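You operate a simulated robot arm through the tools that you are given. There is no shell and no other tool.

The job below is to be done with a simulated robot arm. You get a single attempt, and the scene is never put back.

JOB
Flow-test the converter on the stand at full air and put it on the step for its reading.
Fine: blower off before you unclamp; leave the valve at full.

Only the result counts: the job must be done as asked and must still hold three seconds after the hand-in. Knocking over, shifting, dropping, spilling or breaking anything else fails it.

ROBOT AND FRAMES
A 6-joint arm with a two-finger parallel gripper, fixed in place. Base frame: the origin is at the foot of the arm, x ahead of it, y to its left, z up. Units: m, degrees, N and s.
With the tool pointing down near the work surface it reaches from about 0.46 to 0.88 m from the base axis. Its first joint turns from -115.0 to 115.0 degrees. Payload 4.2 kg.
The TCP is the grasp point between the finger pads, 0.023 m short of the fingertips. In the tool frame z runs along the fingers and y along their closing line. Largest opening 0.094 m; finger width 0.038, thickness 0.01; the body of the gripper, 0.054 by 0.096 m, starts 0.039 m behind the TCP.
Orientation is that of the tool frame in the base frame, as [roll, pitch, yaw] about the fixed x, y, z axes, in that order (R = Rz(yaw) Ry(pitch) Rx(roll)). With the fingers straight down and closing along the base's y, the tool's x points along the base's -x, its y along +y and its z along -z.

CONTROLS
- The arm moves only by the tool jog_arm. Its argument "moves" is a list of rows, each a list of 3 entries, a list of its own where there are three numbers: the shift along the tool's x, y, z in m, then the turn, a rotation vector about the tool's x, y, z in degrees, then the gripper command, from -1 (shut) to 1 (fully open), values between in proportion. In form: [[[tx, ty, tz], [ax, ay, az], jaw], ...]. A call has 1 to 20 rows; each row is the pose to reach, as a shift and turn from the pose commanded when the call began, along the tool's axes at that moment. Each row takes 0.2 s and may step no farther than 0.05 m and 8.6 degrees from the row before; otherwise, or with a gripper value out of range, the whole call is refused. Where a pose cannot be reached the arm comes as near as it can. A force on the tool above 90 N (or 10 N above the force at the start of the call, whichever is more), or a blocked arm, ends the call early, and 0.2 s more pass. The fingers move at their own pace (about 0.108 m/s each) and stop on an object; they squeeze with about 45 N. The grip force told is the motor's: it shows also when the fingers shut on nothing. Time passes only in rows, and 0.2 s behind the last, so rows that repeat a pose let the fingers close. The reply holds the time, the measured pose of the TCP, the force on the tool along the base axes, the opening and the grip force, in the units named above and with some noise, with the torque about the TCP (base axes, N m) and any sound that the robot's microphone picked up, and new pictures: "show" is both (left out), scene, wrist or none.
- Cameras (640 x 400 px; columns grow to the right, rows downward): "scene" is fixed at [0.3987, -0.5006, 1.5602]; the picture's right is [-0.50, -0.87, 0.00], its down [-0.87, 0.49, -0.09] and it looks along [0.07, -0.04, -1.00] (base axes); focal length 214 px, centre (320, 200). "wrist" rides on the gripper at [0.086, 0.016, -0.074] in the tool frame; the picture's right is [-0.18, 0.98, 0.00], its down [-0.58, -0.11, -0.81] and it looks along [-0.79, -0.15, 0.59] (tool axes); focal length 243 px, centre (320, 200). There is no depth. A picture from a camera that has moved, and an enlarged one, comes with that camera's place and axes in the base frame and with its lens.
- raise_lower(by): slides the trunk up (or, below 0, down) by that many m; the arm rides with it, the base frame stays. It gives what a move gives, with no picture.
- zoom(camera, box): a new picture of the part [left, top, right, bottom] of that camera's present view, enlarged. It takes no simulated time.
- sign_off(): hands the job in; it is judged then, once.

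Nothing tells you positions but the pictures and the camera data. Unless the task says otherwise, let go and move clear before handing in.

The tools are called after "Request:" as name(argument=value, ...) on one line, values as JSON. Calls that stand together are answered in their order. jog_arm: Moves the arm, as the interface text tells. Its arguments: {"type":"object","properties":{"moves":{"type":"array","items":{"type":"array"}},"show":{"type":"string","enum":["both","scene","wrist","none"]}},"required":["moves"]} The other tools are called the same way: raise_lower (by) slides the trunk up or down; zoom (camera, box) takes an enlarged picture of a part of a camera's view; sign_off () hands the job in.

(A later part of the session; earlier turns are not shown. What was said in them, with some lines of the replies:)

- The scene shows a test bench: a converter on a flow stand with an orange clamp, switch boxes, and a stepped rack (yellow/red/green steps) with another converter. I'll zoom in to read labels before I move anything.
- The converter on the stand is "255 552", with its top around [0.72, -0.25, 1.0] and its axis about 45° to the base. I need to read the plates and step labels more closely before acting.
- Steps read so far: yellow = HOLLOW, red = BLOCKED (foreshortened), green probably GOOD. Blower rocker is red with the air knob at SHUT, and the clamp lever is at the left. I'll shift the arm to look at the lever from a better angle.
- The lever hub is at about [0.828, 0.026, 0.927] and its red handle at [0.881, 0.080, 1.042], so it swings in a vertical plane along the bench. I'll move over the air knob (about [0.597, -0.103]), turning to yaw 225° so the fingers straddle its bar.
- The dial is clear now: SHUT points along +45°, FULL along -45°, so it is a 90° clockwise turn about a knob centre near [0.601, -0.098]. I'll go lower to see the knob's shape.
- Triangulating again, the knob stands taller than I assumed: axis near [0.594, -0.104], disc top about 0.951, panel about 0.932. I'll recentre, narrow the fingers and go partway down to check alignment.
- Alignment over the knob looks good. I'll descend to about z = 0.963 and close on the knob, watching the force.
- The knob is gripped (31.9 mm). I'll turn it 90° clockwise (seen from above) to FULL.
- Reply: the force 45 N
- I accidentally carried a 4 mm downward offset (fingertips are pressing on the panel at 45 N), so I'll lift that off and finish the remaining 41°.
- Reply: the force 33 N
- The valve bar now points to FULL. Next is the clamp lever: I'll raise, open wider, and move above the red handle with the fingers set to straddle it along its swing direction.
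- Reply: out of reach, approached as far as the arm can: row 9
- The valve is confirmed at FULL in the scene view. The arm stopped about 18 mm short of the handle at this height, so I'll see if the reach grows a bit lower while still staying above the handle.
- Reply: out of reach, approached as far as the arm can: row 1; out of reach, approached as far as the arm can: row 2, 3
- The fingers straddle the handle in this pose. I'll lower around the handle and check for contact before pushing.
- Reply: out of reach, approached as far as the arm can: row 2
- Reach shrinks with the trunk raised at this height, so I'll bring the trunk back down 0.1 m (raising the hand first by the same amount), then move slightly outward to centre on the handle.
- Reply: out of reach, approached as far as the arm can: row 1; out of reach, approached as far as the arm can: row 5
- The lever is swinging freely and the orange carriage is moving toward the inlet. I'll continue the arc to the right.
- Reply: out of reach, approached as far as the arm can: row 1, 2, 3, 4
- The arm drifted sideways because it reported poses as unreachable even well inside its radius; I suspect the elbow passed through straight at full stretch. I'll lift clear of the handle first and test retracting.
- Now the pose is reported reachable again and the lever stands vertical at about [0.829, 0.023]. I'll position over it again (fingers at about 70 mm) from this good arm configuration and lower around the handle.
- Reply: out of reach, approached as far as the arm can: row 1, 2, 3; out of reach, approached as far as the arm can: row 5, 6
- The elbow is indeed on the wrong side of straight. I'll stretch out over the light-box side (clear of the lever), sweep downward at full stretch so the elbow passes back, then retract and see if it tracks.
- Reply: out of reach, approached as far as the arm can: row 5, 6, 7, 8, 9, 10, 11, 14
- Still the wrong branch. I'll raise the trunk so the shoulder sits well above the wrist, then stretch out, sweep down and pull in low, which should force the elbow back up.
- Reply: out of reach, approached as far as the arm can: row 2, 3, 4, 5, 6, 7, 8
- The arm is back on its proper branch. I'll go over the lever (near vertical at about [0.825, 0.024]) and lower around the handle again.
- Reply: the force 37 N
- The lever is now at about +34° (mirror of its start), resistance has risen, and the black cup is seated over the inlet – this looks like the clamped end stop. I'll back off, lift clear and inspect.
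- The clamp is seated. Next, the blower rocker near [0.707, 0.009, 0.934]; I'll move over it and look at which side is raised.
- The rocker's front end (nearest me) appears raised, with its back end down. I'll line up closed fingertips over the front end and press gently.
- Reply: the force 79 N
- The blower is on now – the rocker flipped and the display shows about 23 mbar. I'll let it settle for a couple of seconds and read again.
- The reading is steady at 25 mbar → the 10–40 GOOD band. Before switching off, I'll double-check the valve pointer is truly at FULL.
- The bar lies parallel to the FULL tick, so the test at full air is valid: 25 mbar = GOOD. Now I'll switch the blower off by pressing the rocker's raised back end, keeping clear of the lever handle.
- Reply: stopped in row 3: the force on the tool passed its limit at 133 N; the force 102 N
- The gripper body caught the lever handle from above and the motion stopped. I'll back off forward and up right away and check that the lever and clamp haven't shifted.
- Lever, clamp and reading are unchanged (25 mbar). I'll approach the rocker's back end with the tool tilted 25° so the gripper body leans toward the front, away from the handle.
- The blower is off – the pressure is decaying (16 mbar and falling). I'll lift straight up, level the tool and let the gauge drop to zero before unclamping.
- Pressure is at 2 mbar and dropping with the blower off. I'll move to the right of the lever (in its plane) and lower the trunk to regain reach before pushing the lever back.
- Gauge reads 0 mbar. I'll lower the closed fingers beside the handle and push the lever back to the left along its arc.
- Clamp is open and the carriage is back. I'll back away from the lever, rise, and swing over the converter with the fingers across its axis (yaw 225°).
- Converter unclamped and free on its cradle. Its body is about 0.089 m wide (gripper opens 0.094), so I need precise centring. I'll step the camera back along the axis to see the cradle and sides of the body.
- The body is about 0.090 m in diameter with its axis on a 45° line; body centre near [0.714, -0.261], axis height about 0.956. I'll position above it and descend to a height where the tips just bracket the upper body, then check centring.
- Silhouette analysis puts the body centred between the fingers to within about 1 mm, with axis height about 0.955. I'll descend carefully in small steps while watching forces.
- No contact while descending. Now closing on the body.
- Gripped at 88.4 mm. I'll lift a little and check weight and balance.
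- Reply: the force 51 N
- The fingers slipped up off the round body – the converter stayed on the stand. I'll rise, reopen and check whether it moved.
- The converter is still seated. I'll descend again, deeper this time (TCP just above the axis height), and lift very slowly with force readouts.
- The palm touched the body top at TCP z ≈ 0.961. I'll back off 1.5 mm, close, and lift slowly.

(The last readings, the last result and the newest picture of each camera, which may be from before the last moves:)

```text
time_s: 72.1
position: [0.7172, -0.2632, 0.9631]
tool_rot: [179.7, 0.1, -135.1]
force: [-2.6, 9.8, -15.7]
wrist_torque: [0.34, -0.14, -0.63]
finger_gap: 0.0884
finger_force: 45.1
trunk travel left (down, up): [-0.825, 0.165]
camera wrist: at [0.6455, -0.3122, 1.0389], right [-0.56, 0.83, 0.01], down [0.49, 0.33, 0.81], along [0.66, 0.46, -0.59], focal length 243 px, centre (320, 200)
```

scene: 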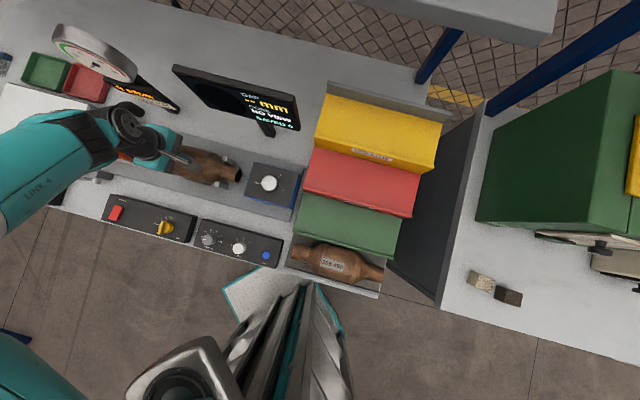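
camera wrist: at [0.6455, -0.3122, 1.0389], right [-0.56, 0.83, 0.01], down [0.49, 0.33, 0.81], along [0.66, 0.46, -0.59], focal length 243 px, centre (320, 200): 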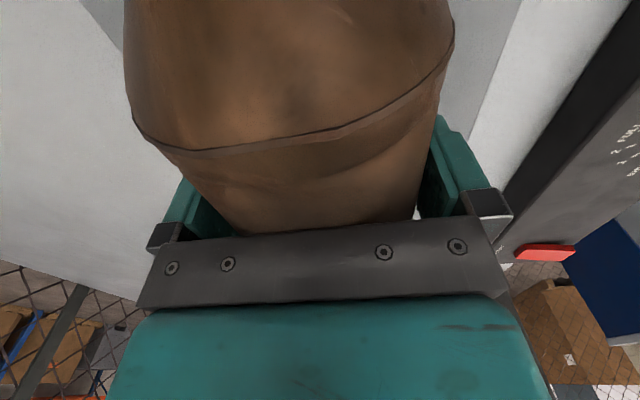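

Request:
jog_arm(moves=[[[0, 0, -0.002], [0, 0, 0], -1], [[0, 0, -0.004], [0, 0, 0], -1], [[0, 0, -0.004], [0, 0, 0], -1]], show="wrist")

```text
time_s: 72.9
position: [0.7178, -0.2643, 0.9691]
tool_rot: [179.8, 0.1, -135.1]
force: [0.1, 11.3, -15.5]
wrist_torque: [0.37, -0.2, -0.5]
finger_gap: 0.0884
finger_force: 44.7
trunk travel left (down, up): [-0.825, 0.165]
camera wrist: at [0.646, -0.312, 1.0434], right [-0.56, 0.83, 0.0], down [0.49, 0.33, 0.81], along [0.67, 0.46, -0.59], focal length 243 px, centre (320, 200)
```

wrist: 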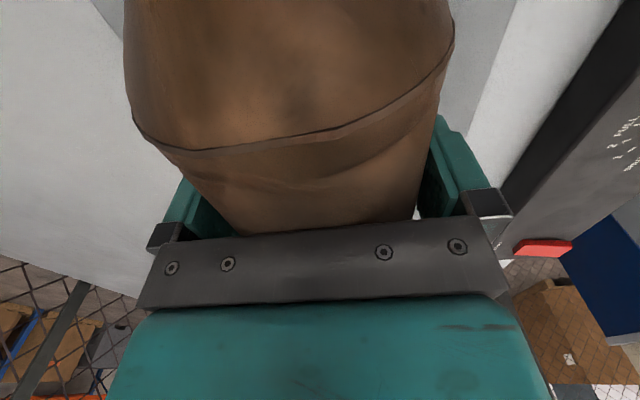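

The converter is coming up with the hand now (≈15 N, no slip). Continuing the lift slowly.

Request:
jog_arm(moves=[[[0, 0, -0.004], [0, 0, 0], -1], [[0, 0, -0.008], [0, 0, 0], -1], [[0, 0, -0.012], [0, 0, 0], -1], [[0, 0, -0.016], [0, 0, 0], -1], [[0, 0, -0.02], [0, 0, 0], -1], [[0, 0, -0.02], [0, 0, 0], -1]], show="both")

Request:
zoom(camera="scene", box=[120, 110, 280, 220])

```text
time_s: 74.3
position: [0.7173, -0.2645, 0.9897]
tool_rot: [179.9, 0.3, -135.1]
force: [0.3, 0.9, -11.0]
wrist_torque: [0.01, 0.01, -0.01]
finger_gap: 0.0886
finger_force: 45.0
trunk travel left (down, up): [-0.825, 0.165]
camera wrist: at [0.6463, -0.313, 1.0639], right [-0.56, 0.83, 0.0], down [0.49, 0.33, 0.81], along [0.67, 0.46, -0.59], focal length 243 px, centre (320, 200)
```

scene: 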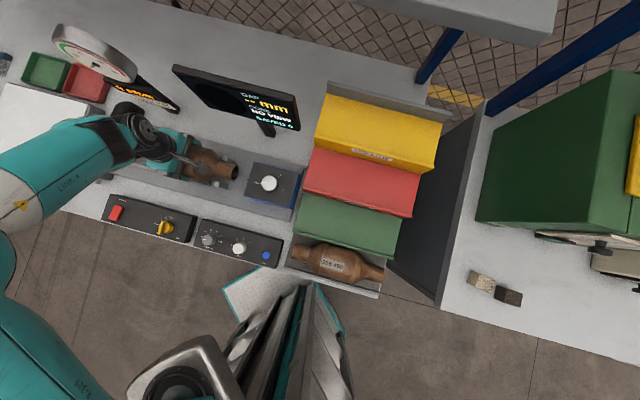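
wrist: 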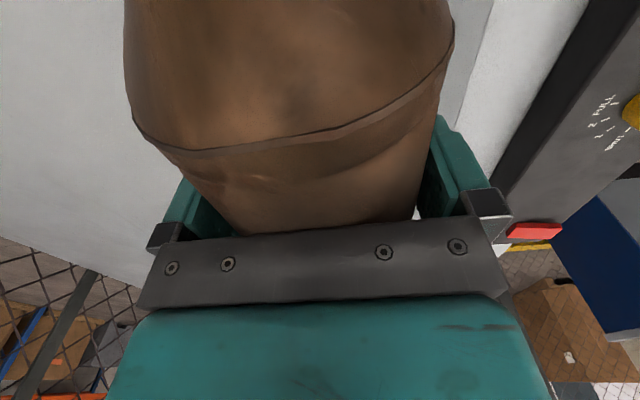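

```text
3.64 times, centred on (200, 165) of scene
camera zoom: at [0.3987, -0.5006, 1.5602], right [-0.5, -0.87, 0.0], down [-0.87, 0.49, -0.09], along [0.07, -0.04, -1.0], focal length 780 px, centre (756, 327)
```

zoom: 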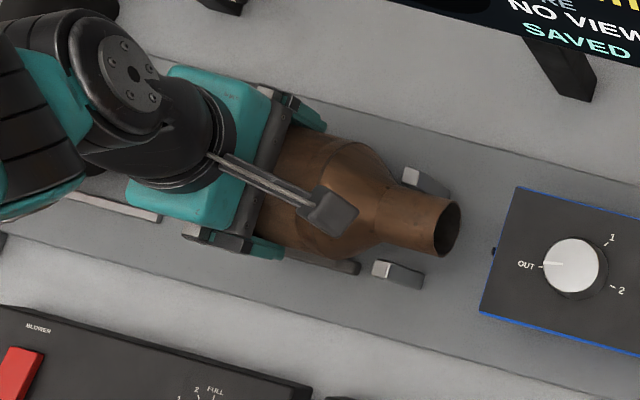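

The converter is up and balanced (about 11 N, no torque). I've placed the green (GOOD) step at roughly q-span centre [0.335, -0.556] with its top near z = 0.945. First, a smooth lift to carry height.

Request:
jog_arm(moves=[[[0, 0, -0.008], [0, 0, 0], -1], [[0, 0, -0.02], [0, 0, 0], -1], [[0, 0, -0.034], [0, 0, 0], -1], [[0, 0, -0.05], [0, 0, 0], -1], [[0, 0, -0.066], [0, 0, 0], -1], [[0, 0, -0.082], [0, 0, 0], -1], [[0, 0, -0.098], [0, 0, 0], -1], [[0, 0, -0.114], [0, 0, 0], -1], [[0, 0, -0.128], [0, 0, 0], -1], [[0, 0, -0.138], [0, 0, 0], -1], [[0, 0, -0.142], [0, 0, 0], -1]], show="both")

```text
time_s: 76.7
position: [0.7176, -0.2648, 1.1318]
tool_rot: [179.8, 0.1, -135.1]
force: [0.9, 0.8, -12.1]
wrist_torque: [0.01, -0.07, 0.0]
finger_gap: 0.0885
finger_force: 44.7
trunk travel left (down, up): [-0.825, 0.165]
camera wrist: at [0.6459, -0.3127, 1.206], right [-0.56, 0.83, 0.0], down [0.49, 0.33, 0.81], along [0.67, 0.46, -0.59], focal length 243 px, centre (320, 200)
```

scene: 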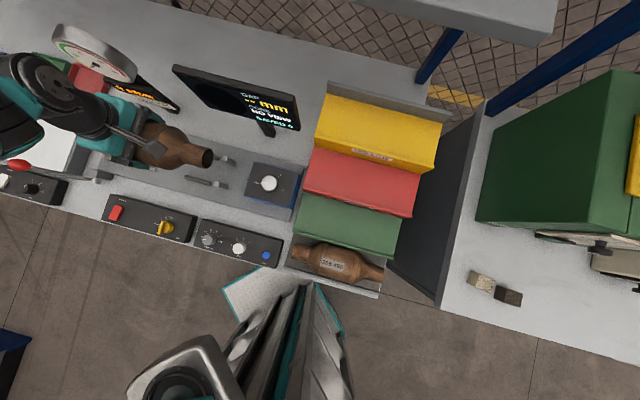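
wrist: 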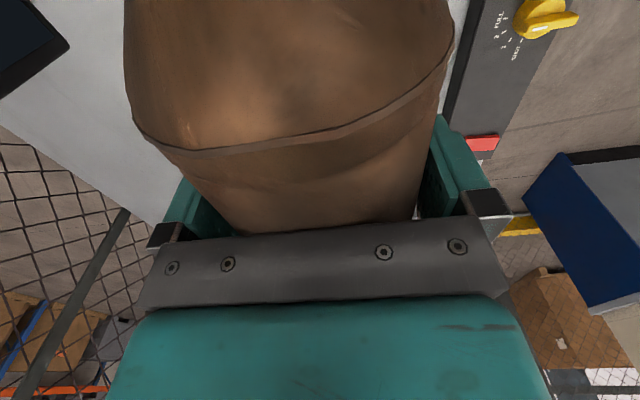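

Secure. Carrying it toward the rack in smooth steps, at constant height.

Request:
jog_arm(moves=[[[0.008, 0.001, 0], [0, 0, 0], -1], [[0.02, 0.003, 0], [0, 0, 0], -1], [[0.038, 0.005, 0], [0, 0, 0], -1], [[0.06, 0.008, 0], [0, 0, 0], -1], [[0.084, 0.011, 0], [0, 0, 0], -1], [[0.108, 0.0146, 0], [0, 0, 0], -1], [[0.132, 0.018, 0], [0, 0, 0], -1], [[0.156, 0.021, 0], [0, 0, 0], -1], [[0.18, 0.0243, 0], [0, 0, 0], -1], [[0.204, 0.0275, 0], [0, 0, 0], -1], [[0.224, 0.03, 0], [0, 0, 0], -1], [[0.24, 0.0324, 0], [0, 0, 0], -1], [[0.248, 0.0335, 0], [0, 0, 0], -1]], show="both")

```text
time_s: 79.5
position: [0.5187, -0.4165, 1.1294]
tool_rot: [180.0, 0.2, -135.0]
force: [-0.3, 0.4, -12.0]
wrist_torque: [-0.01, 0.0, 0.02]
finger_gap: 0.0885
finger_force: 45.0
trunk travel left (down, up): [-0.825, 0.165]
camera wrist: at [0.4465, -0.4649, 1.2046], right [-0.56, 0.83, 0.0], down [0.49, 0.33, 0.81], along [0.67, 0.46, -0.59], focal length 243 px, centre (320, 200)
```

scene: 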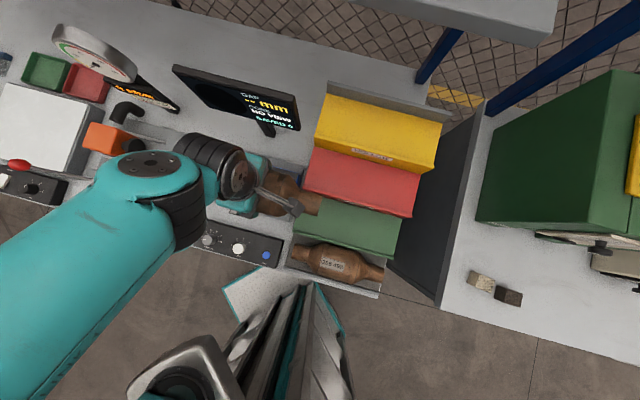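
wrist: 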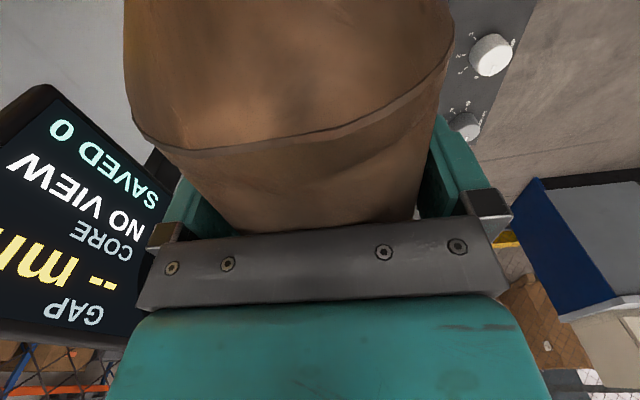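

Request:
jog_arm(moves=[[[0.008, 0.001, 0], [0, 0, 0], -1], [[0.02, 0.0027, 0], [0, 0, 0], -1], [[0.038, 0.0051, 0], [0, 0, 0], -1], [[0.06, 0.0081, 0], [0, 0, 0], -1], [[0.084, 0.0114, 0], [0, 0, 0], -1], [[0.108, 0.0146, 0], [0, 0, 0], -1], [[0.132, 0.0178, 0], [0, 0, 0], -1], [[0.156, 0.0211, 0], [0, 0, 0], -1], [[0.18, 0.0243, 0], [0, 0, 0], -1], [[0.202, 0.0273, 0], [0, 0, 0], -1], [[0.218, 0.0295, 0], [0, 0, 0], -1], [[0.2286, 0.0309, 0], [0, 0, 0], -1]], show="both")

Request:
zoom(camera="scene", box=[270, 130, 450, 310])

```text
time_s: 82.1
position: [0.333, -0.5553, 1.1305]
tool_rot: [179.8, 0.2, -135.1]
force: [0.2, 0.4, -11.6]
wrist_torque: [0.01, -0.01, -0.01]
finger_gap: 0.0884
finger_force: 45.1
trunk travel left (down, up): [-0.825, 0.165]
camera wrist: at [0.2614, -0.6037, 1.2043], right [-0.56, 0.83, 0.0], down [0.49, 0.33, 0.81], along [0.67, 0.46, -0.59], focal length 243 px, centre (320, 200)
```

scene: 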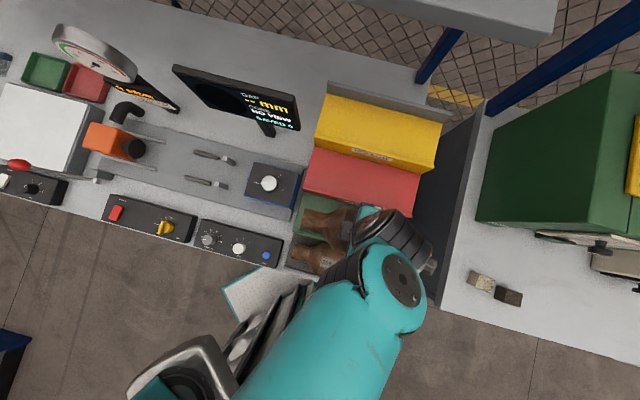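
wrist: 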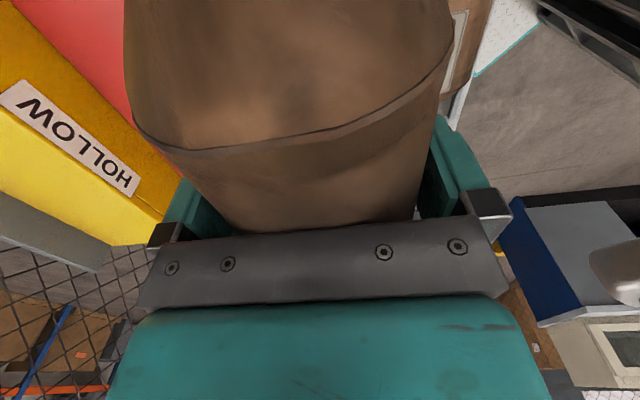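

```text
2.22 times, centred on (360, 220) of scene
camera zoom: at [0.3987, -0.5006, 1.5602], right [-0.5, -0.87, 0.0], down [-0.87, 0.49, -0.09], along [0.07, -0.04, -1.0], focal length 477 px, centre (231, 156)
```

zoom: 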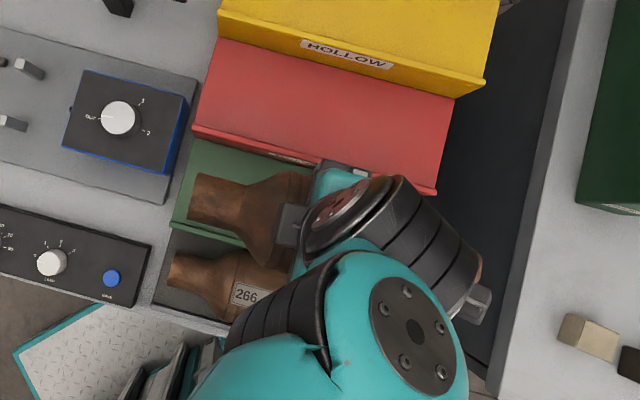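

The converter is over the green step. I'll zoom in to check its alignment over the step before lowering.

Request:
zoom(camera="scene", box=[285, 180, 365, 240])

Request:
zoom(camera="scene", box=[360, 180, 450, 290])

Request:
zoom(camera="wrist", box=[0, 0, 200, 260])

Request:
zoom(camera="wrist", box=[400, 0, 640, 160])

```text
6.67 times, centred on (325, 210) of scene
camera zoom: at [0.3987, -0.5006, 1.5602], right [-0.5, -0.87, 0.0], down [-0.87, 0.49, -0.09], along [0.07, -0.04, -1.0], focal length 1430 px, centre (287, 133)
```

zoom: 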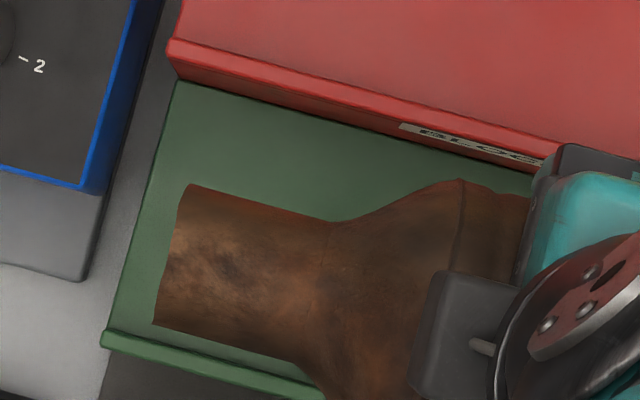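

```text
3.64 times, centred on (405, 235) of scene
camera zoom: at [0.3987, -0.5006, 1.5602], right [-0.5, -0.87, 0.0], down [-0.87, 0.49, -0.09], along [0.07, -0.04, -1.0], focal length 780 px, centre (11, 73)
```

zoom: 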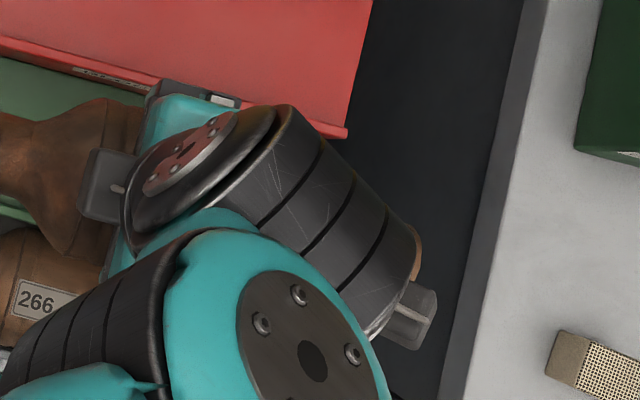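

```text
1.54 times, centred on (100, 130) of wrist
camera zoom: at [0.2614, -0.6037, 1.2043], right [-0.56, 0.83, 0.0], down [0.49, 0.33, 0.81], along [0.67, 0.46, -0.59], focal length 373 px, centre (658, 308)
```

zoom: 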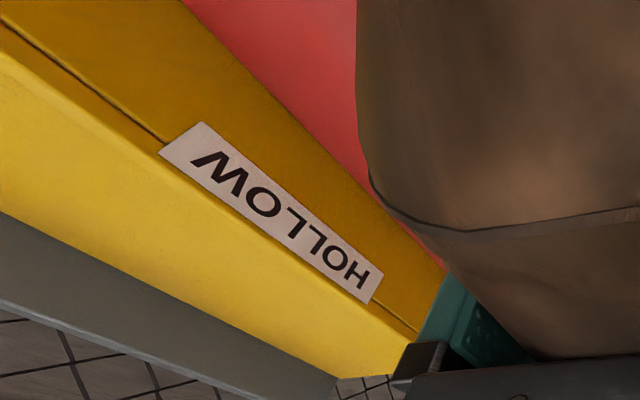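

```text
2.50 times, centred on (520, 80) of wrist
camera zoom: at [0.2614, -0.6037, 1.2043], right [-0.56, 0.83, 0.0], down [0.49, 0.33, 0.81], along [0.67, 0.46, -0.59], focal length 606 px, centre (-180, 500)
```

zoom: 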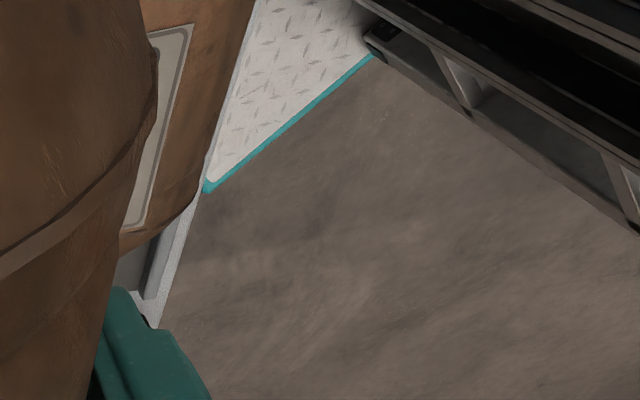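

Camera and arm data agree the converter's middle sits about 9 mm right of the TCP, so I'll shift 15 mm left and 3 mm back for centring on the green step, then lower partway.

Request:
jog_arm(moves=[[[-0.006, -0.001, 0.005], [0, 0, 0], -1], [[-0.0147, -0.003, 0.015], [0, 0, 0], -1], [[-0.0147, -0.003, 0.03], [0, 0, 0], -1], [[-0.0147, -0.003, 0.045], [0, 0, 0], -1], [[-0.0147, -0.003, 0.06], [0, 0, 0], -1], [[-0.0147, -0.003, 0.075], [0, 0, 0], -1], [[-0.0147, -0.003, 0.09], [0, 0, 0], -1], [[-0.0147, -0.003, 0.1], [0, 0, 0], -1], [[-0.0147, -0.003, 0.106], [0, 0, 0], -1]], show="both")

Request:
zoom(camera="scene", box=[285, 180, 365, 240])

Request:
zoom(camera="wrist", box=[0, 0, 200, 260])

```text
time_s: 84.1
position: [0.3468, -0.5471, 1.0214]
tool_rot: [179.9, 0.2, -135.0]
force: [0.5, 0.3, -10.8]
wrist_torque: [0.01, -0.06, 0.0]
finger_gap: 0.0883
finger_force: 44.9
trunk travel left (down, up): [-0.825, 0.165]
camera wrist: at [0.2751, -0.5951, 1.098], right [-0.56, 0.83, 0.0], down [0.49, 0.33, 0.81], along [0.67, 0.46, -0.59], focal length 243 px, centre (320, 200)
```

scene: 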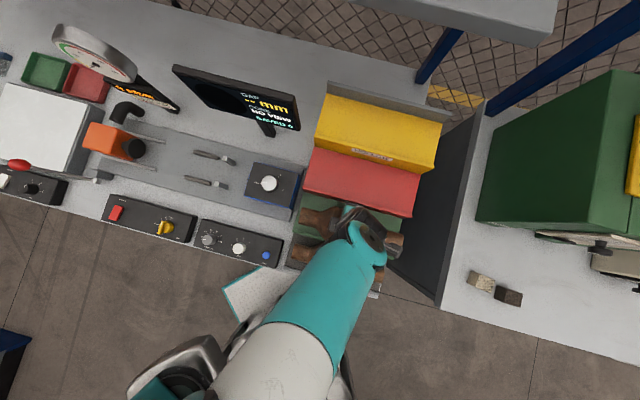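
wrist: 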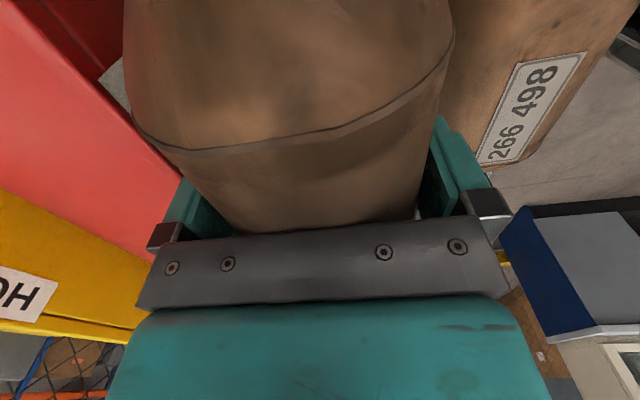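

```text
6.67 times, centred on (325, 210) of scene
camera zoom: at [0.3987, -0.5006, 1.5602], right [-0.5, -0.87, 0.0], down [-0.87, 0.49, -0.09], along [0.07, -0.04, -1.0], focal length 1430 px, centre (287, 133)
```

zoom: 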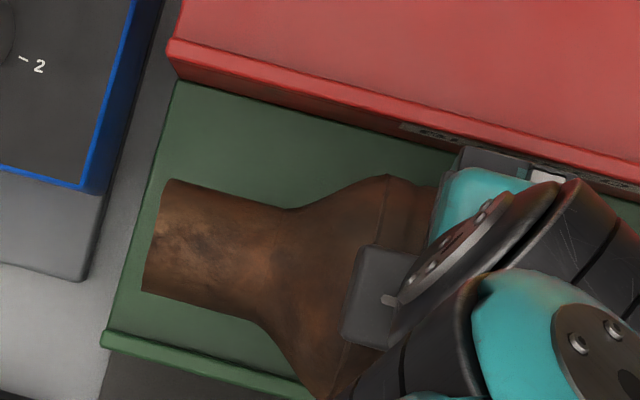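

```text
1.54 times, centred on (100, 130) of wrist
camera zoom: at [0.2751, -0.5951, 1.098], right [-0.56, 0.83, 0.0], down [0.49, 0.33, 0.81], along [0.67, 0.46, -0.59], focal length 373 px, centre (658, 308)
```

zoom: 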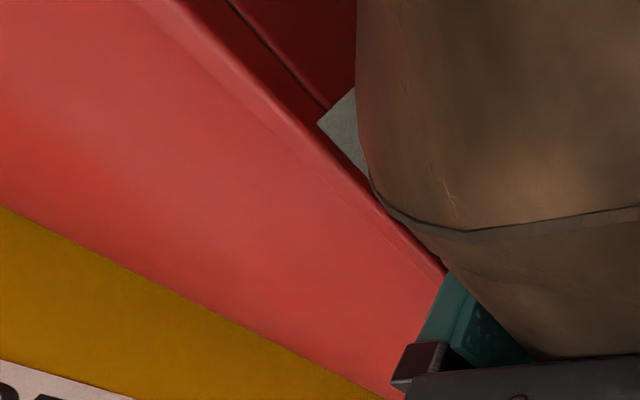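

Well aligned: left neck end sits about 13 mm inside the step edge and the back finger clears the red riser. Lowering gently until the step takes the weight.

Request:
jog_arm(moves=[[[0, 0, 0.005], [0, 0, 0], -1], [[0, 0, 0.01], [0, 0, 0], -1], [[0, 0, 0.015], [0, 0, 0], -1]], show="none")

Request:
jog_arm(moves=[[[0, 0, 0.002], [0, 0, 0], -1], [[0, 0, 0.004], [0, 0, 0], -1]], show="none")

```text
time_s: 84.9
position: [0.3473, -0.5467, 1.0092]
tool_rot: [179.8, 0.2, -135.0]
force: [-0.7, -0.4, -11.1]
wrist_torque: [0.03, 0.01, -0.01]
finger_gap: 0.0885
finger_force: 45.3
trunk travel left (down, up): [-0.825, 0.165]
```

```text
time_s: 85.5
position: [0.3486, -0.5469, 1.0071]
tool_rot: [179.9, 0.3, -134.9]
force: [0.6, 0.4, -12.5]
wrist_torque: [0.0, -0.02, 0.01]
finger_gap: 0.0885
finger_force: 44.6
trunk travel left (down, up): [-0.825, 0.165]
```

Request:
jog_arm(moves=[[[0, 0, 0.002], [0, 0, 0], -1], [[0, 0, 0.004], [0, 0, 0], -1], [[0, 0, 0.006], [0, 0, 0], -1]], show="none")

```text
time_s: 86.3
position: [0.347, -0.546, 1.0021]
tool_rot: [180.0, 0.2, -134.9]
force: [1.8, 5.2, 19.6]
wrist_torque: [0.85, -0.08, -0.26]
finger_gap: 0.0881
finger_force: 45.2
trunk travel left (down, up): [-0.825, 0.165]
```

Contact – about 31 N of support, but with a torque suggesting the touch is toward the front side (maybe the step's lip). I'll ease off 3 mm and look.

Request:
jog_arm(moves=[[[0, 0, -0.003], [0, 0, 0], -1], [[0, 0, -0.003], [0, 0, 0], -1]], show="both")

Request:
zoom(camera="scene", box=[285, 180, 365, 240])

Request:
zoom(camera="scene", box=[360, 190, 430, 300])

Request:
zoom(camera="wrist", box=[60, 0, 240, 260])

Request:
zoom(camera="wrist", box=[400, 0, 560, 260])

```text
time_s: 86.9
position: [0.3465, -0.5461, 1.001]
tool_rot: [179.9, 0.2, -135.0]
force: [0.5, 2.3, 0.9]
wrist_torque: [-0.31, 0.34, 0.11]
finger_gap: 0.0884
finger_force: 44.8
trunk travel left (down, up): [-0.825, 0.165]
camera wrist: at [0.2753, -0.5953, 1.0762], right [-0.56, 0.83, 0.0], down [0.49, 0.33, 0.81], along [0.67, 0.46, -0.59], focal length 243 px, centre (320, 200)
```

scene: 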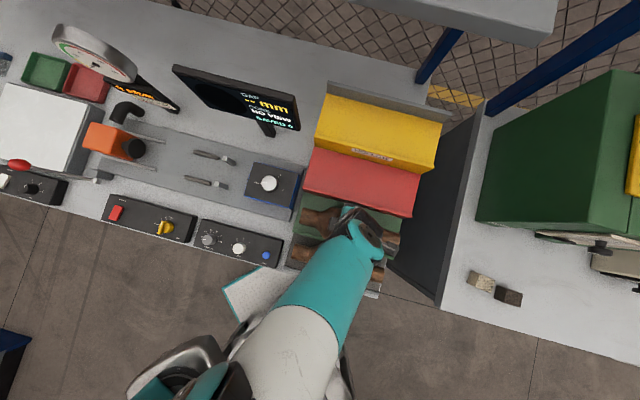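
wrist: 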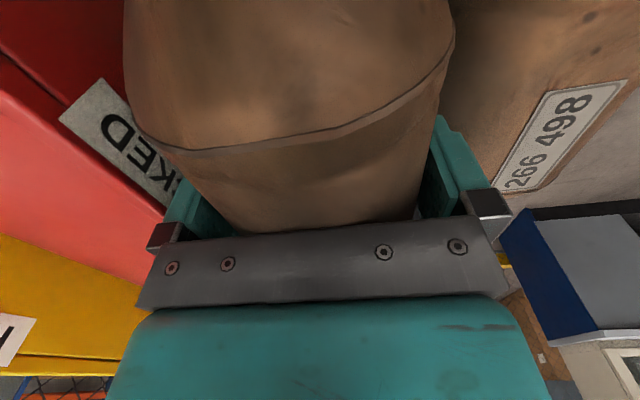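

```text
6.67 times, centred on (325, 210) of scene
camera zoom: at [0.3987, -0.5006, 1.5602], right [-0.5, -0.87, 0.0], down [-0.87, 0.49, -0.09], along [0.07, -0.04, -1.0], focal length 1430 px, centre (287, 133)
```

zoom: 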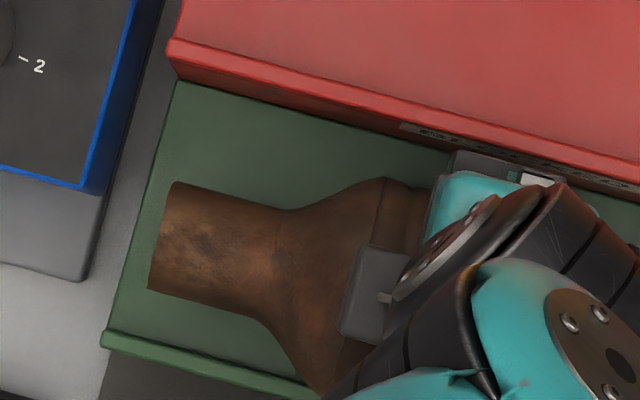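

```text
3.64 times, centred on (395, 245) of scene
camera zoom: at [0.3987, -0.5006, 1.5602], right [-0.5, -0.87, 0.0], down [-0.87, 0.49, -0.09], along [0.07, -0.04, -1.0], focal length 780 px, centre (47, 36)
```

zoom: 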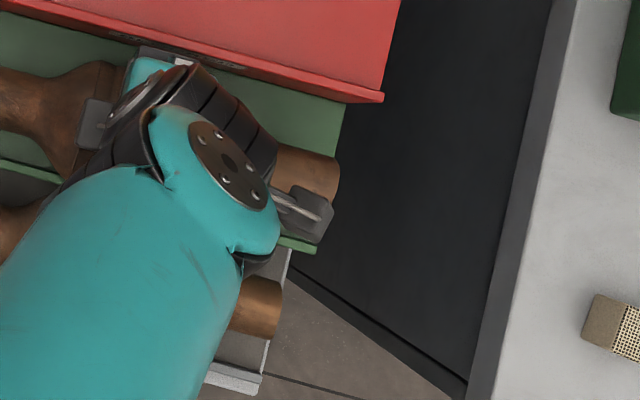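

```text
1.54 times, centred on (150, 130) of wrist
camera zoom: at [0.2753, -0.5953, 1.0762], right [-0.56, 0.83, 0.0], down [0.49, 0.33, 0.81], along [0.67, 0.46, -0.59], focal length 373 px, centre (582, 308)
```

zoom: 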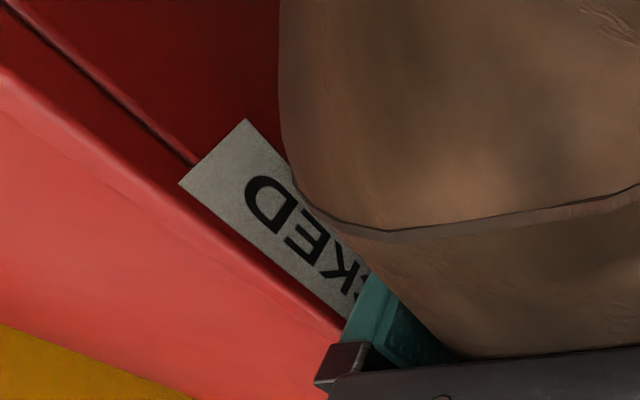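

```text
1.54 times, centred on (480, 130) of wrist
camera zoom: at [0.2753, -0.5953, 1.0762], right [-0.56, 0.83, 0.0], down [0.49, 0.33, 0.81], along [0.67, 0.46, -0.59], focal length 373 px, centre (74, 308)
```

zoom: 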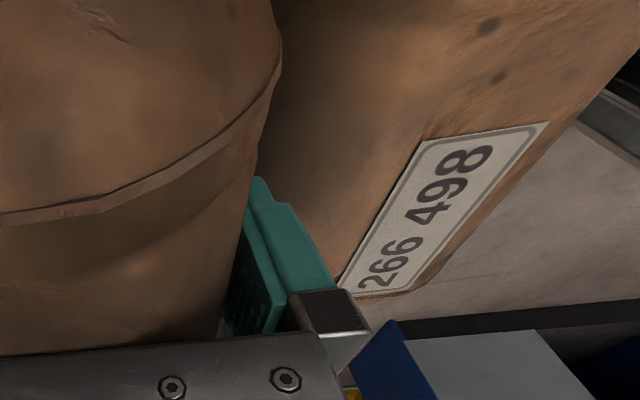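

The converter now rests on the step (weight carried, no lateral load), centred end-to-end with about 12 mm margin each side. I'll release gently.

Request:
jog_arm(moves=[[[0, 0, 0], [0, 0, 0], 0.9], [[0, 0, 0], [0, 0, 0], 0.96], [[0, 0, 0], [0, 0, 0], 0.98], [[0, 0, 0], [0, 0, 0], 0.98]], show="both")

Request:
zoom(camera="scene", box=[285, 180, 365, 240])

```text
time_s: 87.9
position: [0.3464, -0.5476, 1.0013]
tool_rot: [179.9, 0.2, -135.0]
force: [0.4, -0.7, 0.2]
wrist_torque: [-0.02, -0.03, 0.0]
finger_gap: 0.0926
finger_force: 0.1
trunk travel left (down, up): [-0.825, 0.165]
camera wrist: at [0.2752, -0.5954, 1.0766], right [-0.56, 0.83, 0.0], down [0.49, 0.33, 0.81], along [0.67, 0.46, -0.59], focal length 243 px, centre (320, 200)
```

scene: 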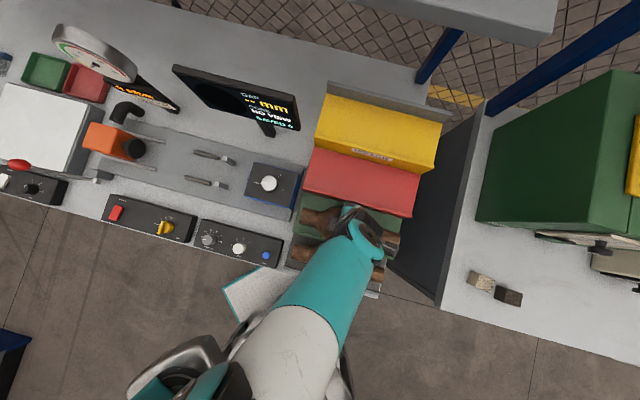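
wrist: 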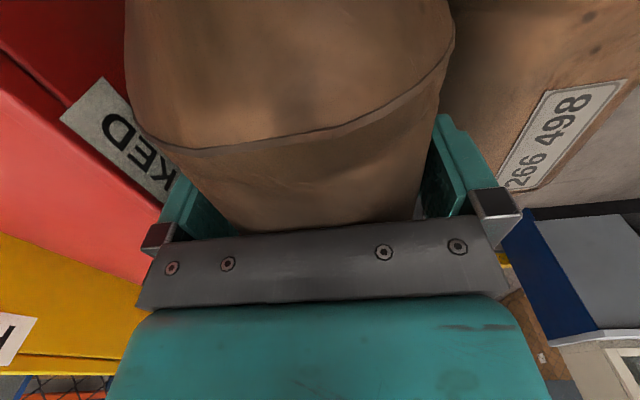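

```text
6.67 times, centred on (325, 210) of scene
camera zoom: at [0.3987, -0.5006, 1.5602], right [-0.5, -0.87, 0.0], down [-0.87, 0.49, -0.09], along [0.07, -0.04, -1.0], focal length 1430 px, centre (287, 133)
```

zoom: 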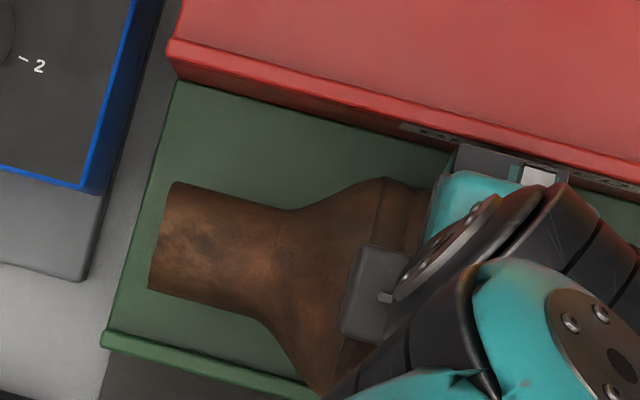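

Released and stable. Rising straight up slowly so the fingers don't drag it.

Request:
jog_arm(moves=[[[0, 0, -0.006], [0, 0, 0], 1], [[0, 0, -0.014], [0, 0, 0], 1], [[0, 0, -0.024], [0, 0, 0], 1], [[0, 0, -0.04], [0, 0, 0], 1], [[0, 0, -0.06], [0, 0, 0], 1], [[0, 0, -0.09], [0, 0, 0], 1], [[0, 0, -0.13], [0, 0, 0], 1]], show="both")

Request:
zoom(camera="scene", box=[280, 180, 420, 280])

```text
time_s: 89.5
position: [0.3447, -0.5479, 1.1326]
tool_rot: [179.8, 0.2, -135.0]
force: [-0.5, -0.3, 0.0]
wrist_torque: [0.02, -0.04, -0.01]
finger_gap: 0.094
finger_force: 0.2
trunk travel left (down, up): [-0.825, 0.165]
camera wrist: at [0.2732, -0.5955, 1.2064], right [-0.56, 0.83, 0.0], down [0.49, 0.33, 0.81], along [0.67, 0.46, -0.59], focal length 243 px, centre (320, 200)
```

scene: 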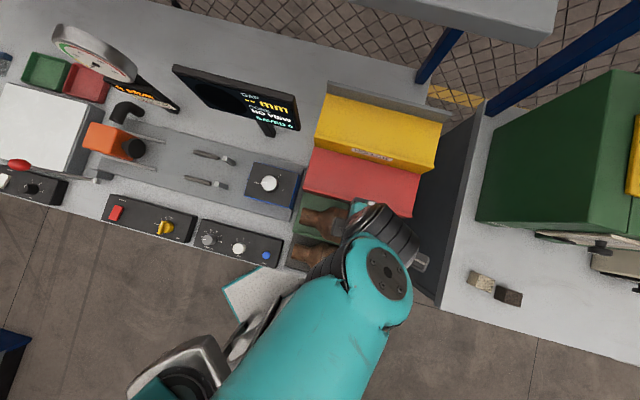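
wrist: 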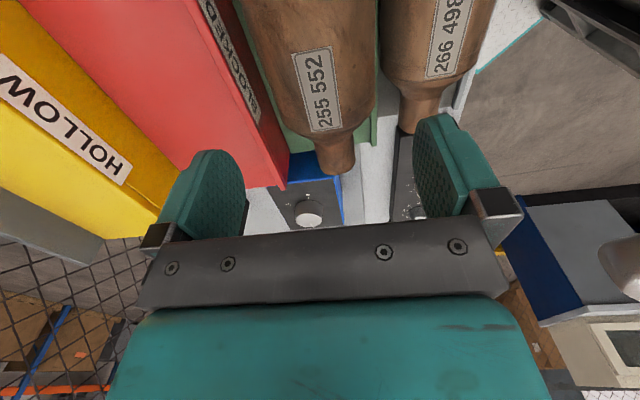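

```text
4.00 times, centred on (350, 230) of scene
camera zoom: at [0.3987, -0.5006, 1.5602], right [-0.5, -0.87, 0.0], down [-0.87, 0.49, -0.09], along [0.07, -0.04, -1.0], focal length 858 px, centre (200, 80)
```

zoom: 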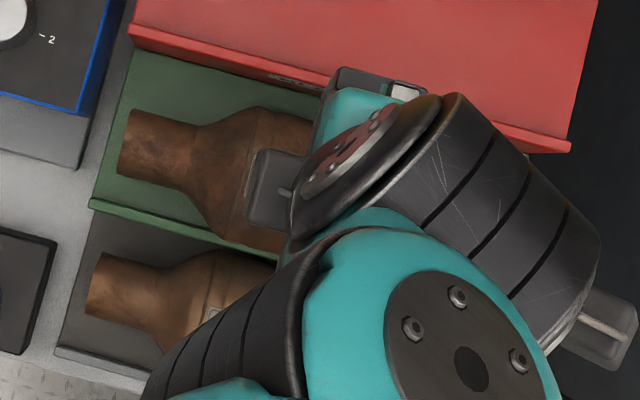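

255 552 is sitting on the green step with nothing touching it. I'll move clear and swing the wrist camera to read the green step's front label for confirmation.

Request:
jog_arm(moves=[[[-0.0158, 0.0076, -0.02], [0, 0, 8.06], 1], [[-0.0317, 0.0151, -0.04], [0, 0, 16.1], 1], [[-0.0475, 0.0227, -0.06], [0, 0, 24.2], 1], [[-0.0634, 0.0303, -0.08], [0, 0, 32.2], 1], [[-0.0792, 0.0378, -0.09], [0, 0, 40.3], 1], [[-0.095, 0.0454, -0.09], [0, 0, 48.3], 1], [[-0.1109, 0.053, -0.09], [0, 0, 56.4], 1], [[-0.1267, 0.0605, -0.09], [0, 0, 64.4], 1], [[-0.1426, 0.0681, -0.09], [0, 0, 72.5], 1], [[-0.1584, 0.0757, -0.09], [0, 0, 80.6], 1], [[-0.1742, 0.0832, -0.09], [0, 0, 88.6], 1], [[-0.1901, 0.0908, -0.09], [0, 0, 96.7], 1], [[-0.2059, 0.0984, -0.09], [0, 0, 104.7], 1], [[-0.2218, 0.1059, -0.09], [0, 0, 112.8], 1], [[-0.2376, 0.1135, -0.09], [0, 0, 120.8], 1], [[-0.2534, 0.1211, -0.09], [0, 0, 128.9], 1], [[-0.2693, 0.1286, -0.09], [0, 0, 136.9], 1], [[-0.2851, 0.1362, -0.09], [0, 0, 145], 1]], show="both")

Request:
zoom(camera="scene", box=[270, 150, 430, 310])

```text
time_s: 93.3
position: [0.4534, -0.2494, 1.2229]
tool_rot: [180.0, -0.2, 79.9]
force: [0.0, 0.2, -0.5]
wrist_torque: [-0.03, 0.01, -0.01]
finger_gap: 0.0938
finger_force: 0.2
trunk travel left (down, up): [-0.825, 0.165]
camera wrist: at [0.4851, -0.1662, 1.2982], right [0.94, -0.35, 0.0], down [-0.21, -0.56, 0.8], along [-0.29, -0.75, -0.59], focal length 243 px, centre (320, 200)
```

scene: 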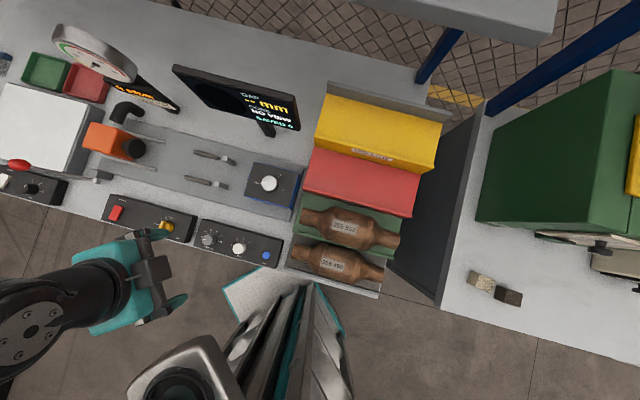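
wrist: 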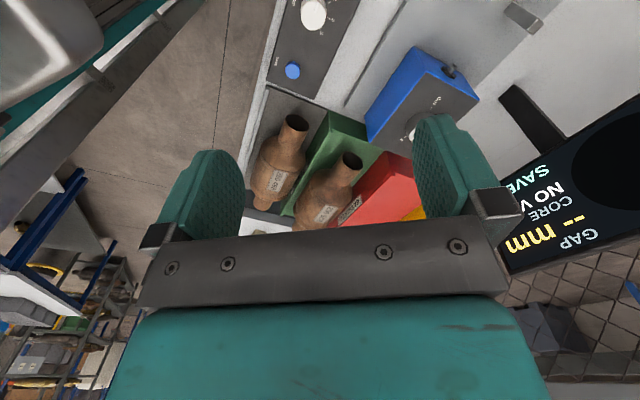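

```text
2.50 times, centred on (350, 230) of scene
camera zoom: at [0.3987, -0.5006, 1.5602], right [-0.5, -0.87, 0.0], down [-0.87, 0.49, -0.09], along [0.07, -0.04, -1.0], focal length 536 px, centre (245, 125)
```

zoom: 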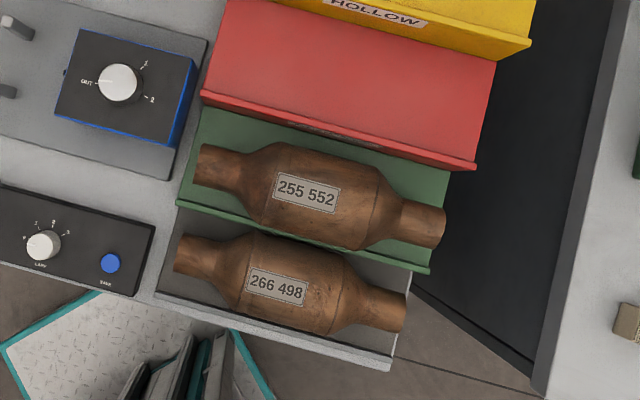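

Request:
zoom(camera="wrist", box=[240, 90, 420, 230])

Request:
zoom(camera="scene", box=[40, 100, 240, 240])

```text
2.86 times, centred on (330, 160) of wrist
camera zoom: at [0.4851, -0.1662, 1.2982], right [0.94, -0.35, 0.0], down [-0.21, -0.56, 0.8], along [-0.29, -0.75, -0.59], focal length 693 px, centre (291, 314)
```

zoom: 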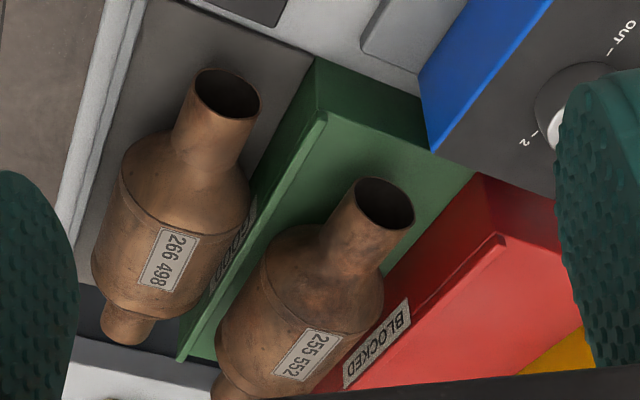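

```text
2.86 times, centred on (140, 170) of scene
camera zoom: at [0.3987, -0.5006, 1.5602], right [-0.5, -0.87, 0.0], down [-0.87, 0.49, -0.09], along [0.07, -0.04, -1.0], focal length 613 px, centre (834, 286)
```

zoom: 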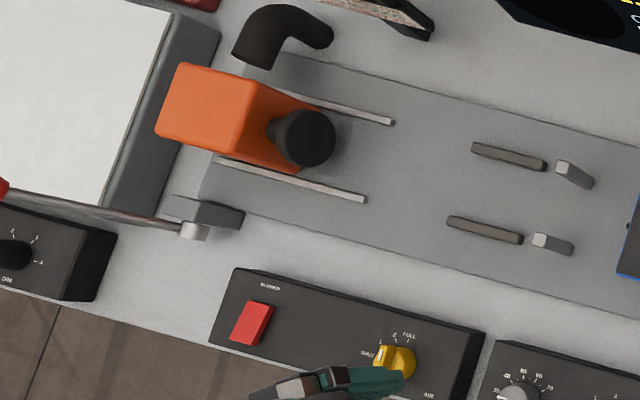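

Request:
zoom(camera="wrist", box=[285, 155, 320, 195])

Request:
zoom(camera="scene", box=[90, 190, 210, 245])

```text
10.00 times, centred on (302, 175) of wrist
camera zoom: at [0.4851, -0.1662, 1.2982], right [0.94, -0.35, 0.0], down [-0.21, -0.56, 0.8], along [-0.29, -0.75, -0.59], focal length 2426 px, centre (495, 450)
```

zoom: 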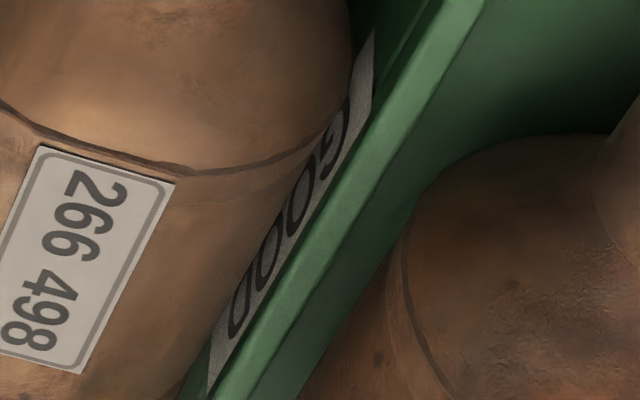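

```text
5.33 times, centred on (150, 218) of scene
camera zoom: at [0.3987, -0.5006, 1.5602], right [-0.5, -0.87, 0.0], down [-0.87, 0.49, -0.09], along [0.07, -0.04, -1.0], focal length 1144 px, centre (1227, 107)
```

zoom: 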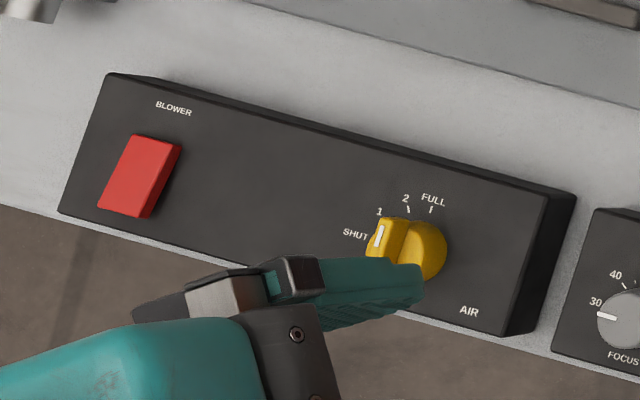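

The green step's label reads GOOD, and 255 552 (25 mbar at full air, in the 10–40 band) rests on it undisturbed. The blower is off, the clamp is open, the valve is still at FULL, and the gripper is empty and clear, so I'm handing in.

Request:
sign_off()

```text
The job is handed in.
```

I flow-tested converter 255 552 at full air. It settled at a steady 25 mbar, inside the 10–40 GOOD band, and it now sits on the green GOOD step. I've handed the job in; no verdict came back with it.

- **Order:** I switched the blower off and waited for the gauge to read 0 mbar before opening the clamp. The air valve is still at FULL.
- **Bump on the lever:** while going for the blower switch, the gripper body pressed on the clamp lever and the arm stopped at about 133 N. The clamp stayed seated and the reading stayed at 25 mbar.
- **Slipped grip:** the first grip on the converter slid off as I lifted. The converter stayed on the stand but shifted about a centimetre along its axis. The second lift held and I carried it across without trouble.
- **Firm contacts:** the fingertips pressed on the air panel at about 45 N while turning the valve, and on the blower switch at about 75 N. Neither moved anything else that I could see.

When I handed in, the gripper was open and clear, and converter 266 498 was still on its tray.
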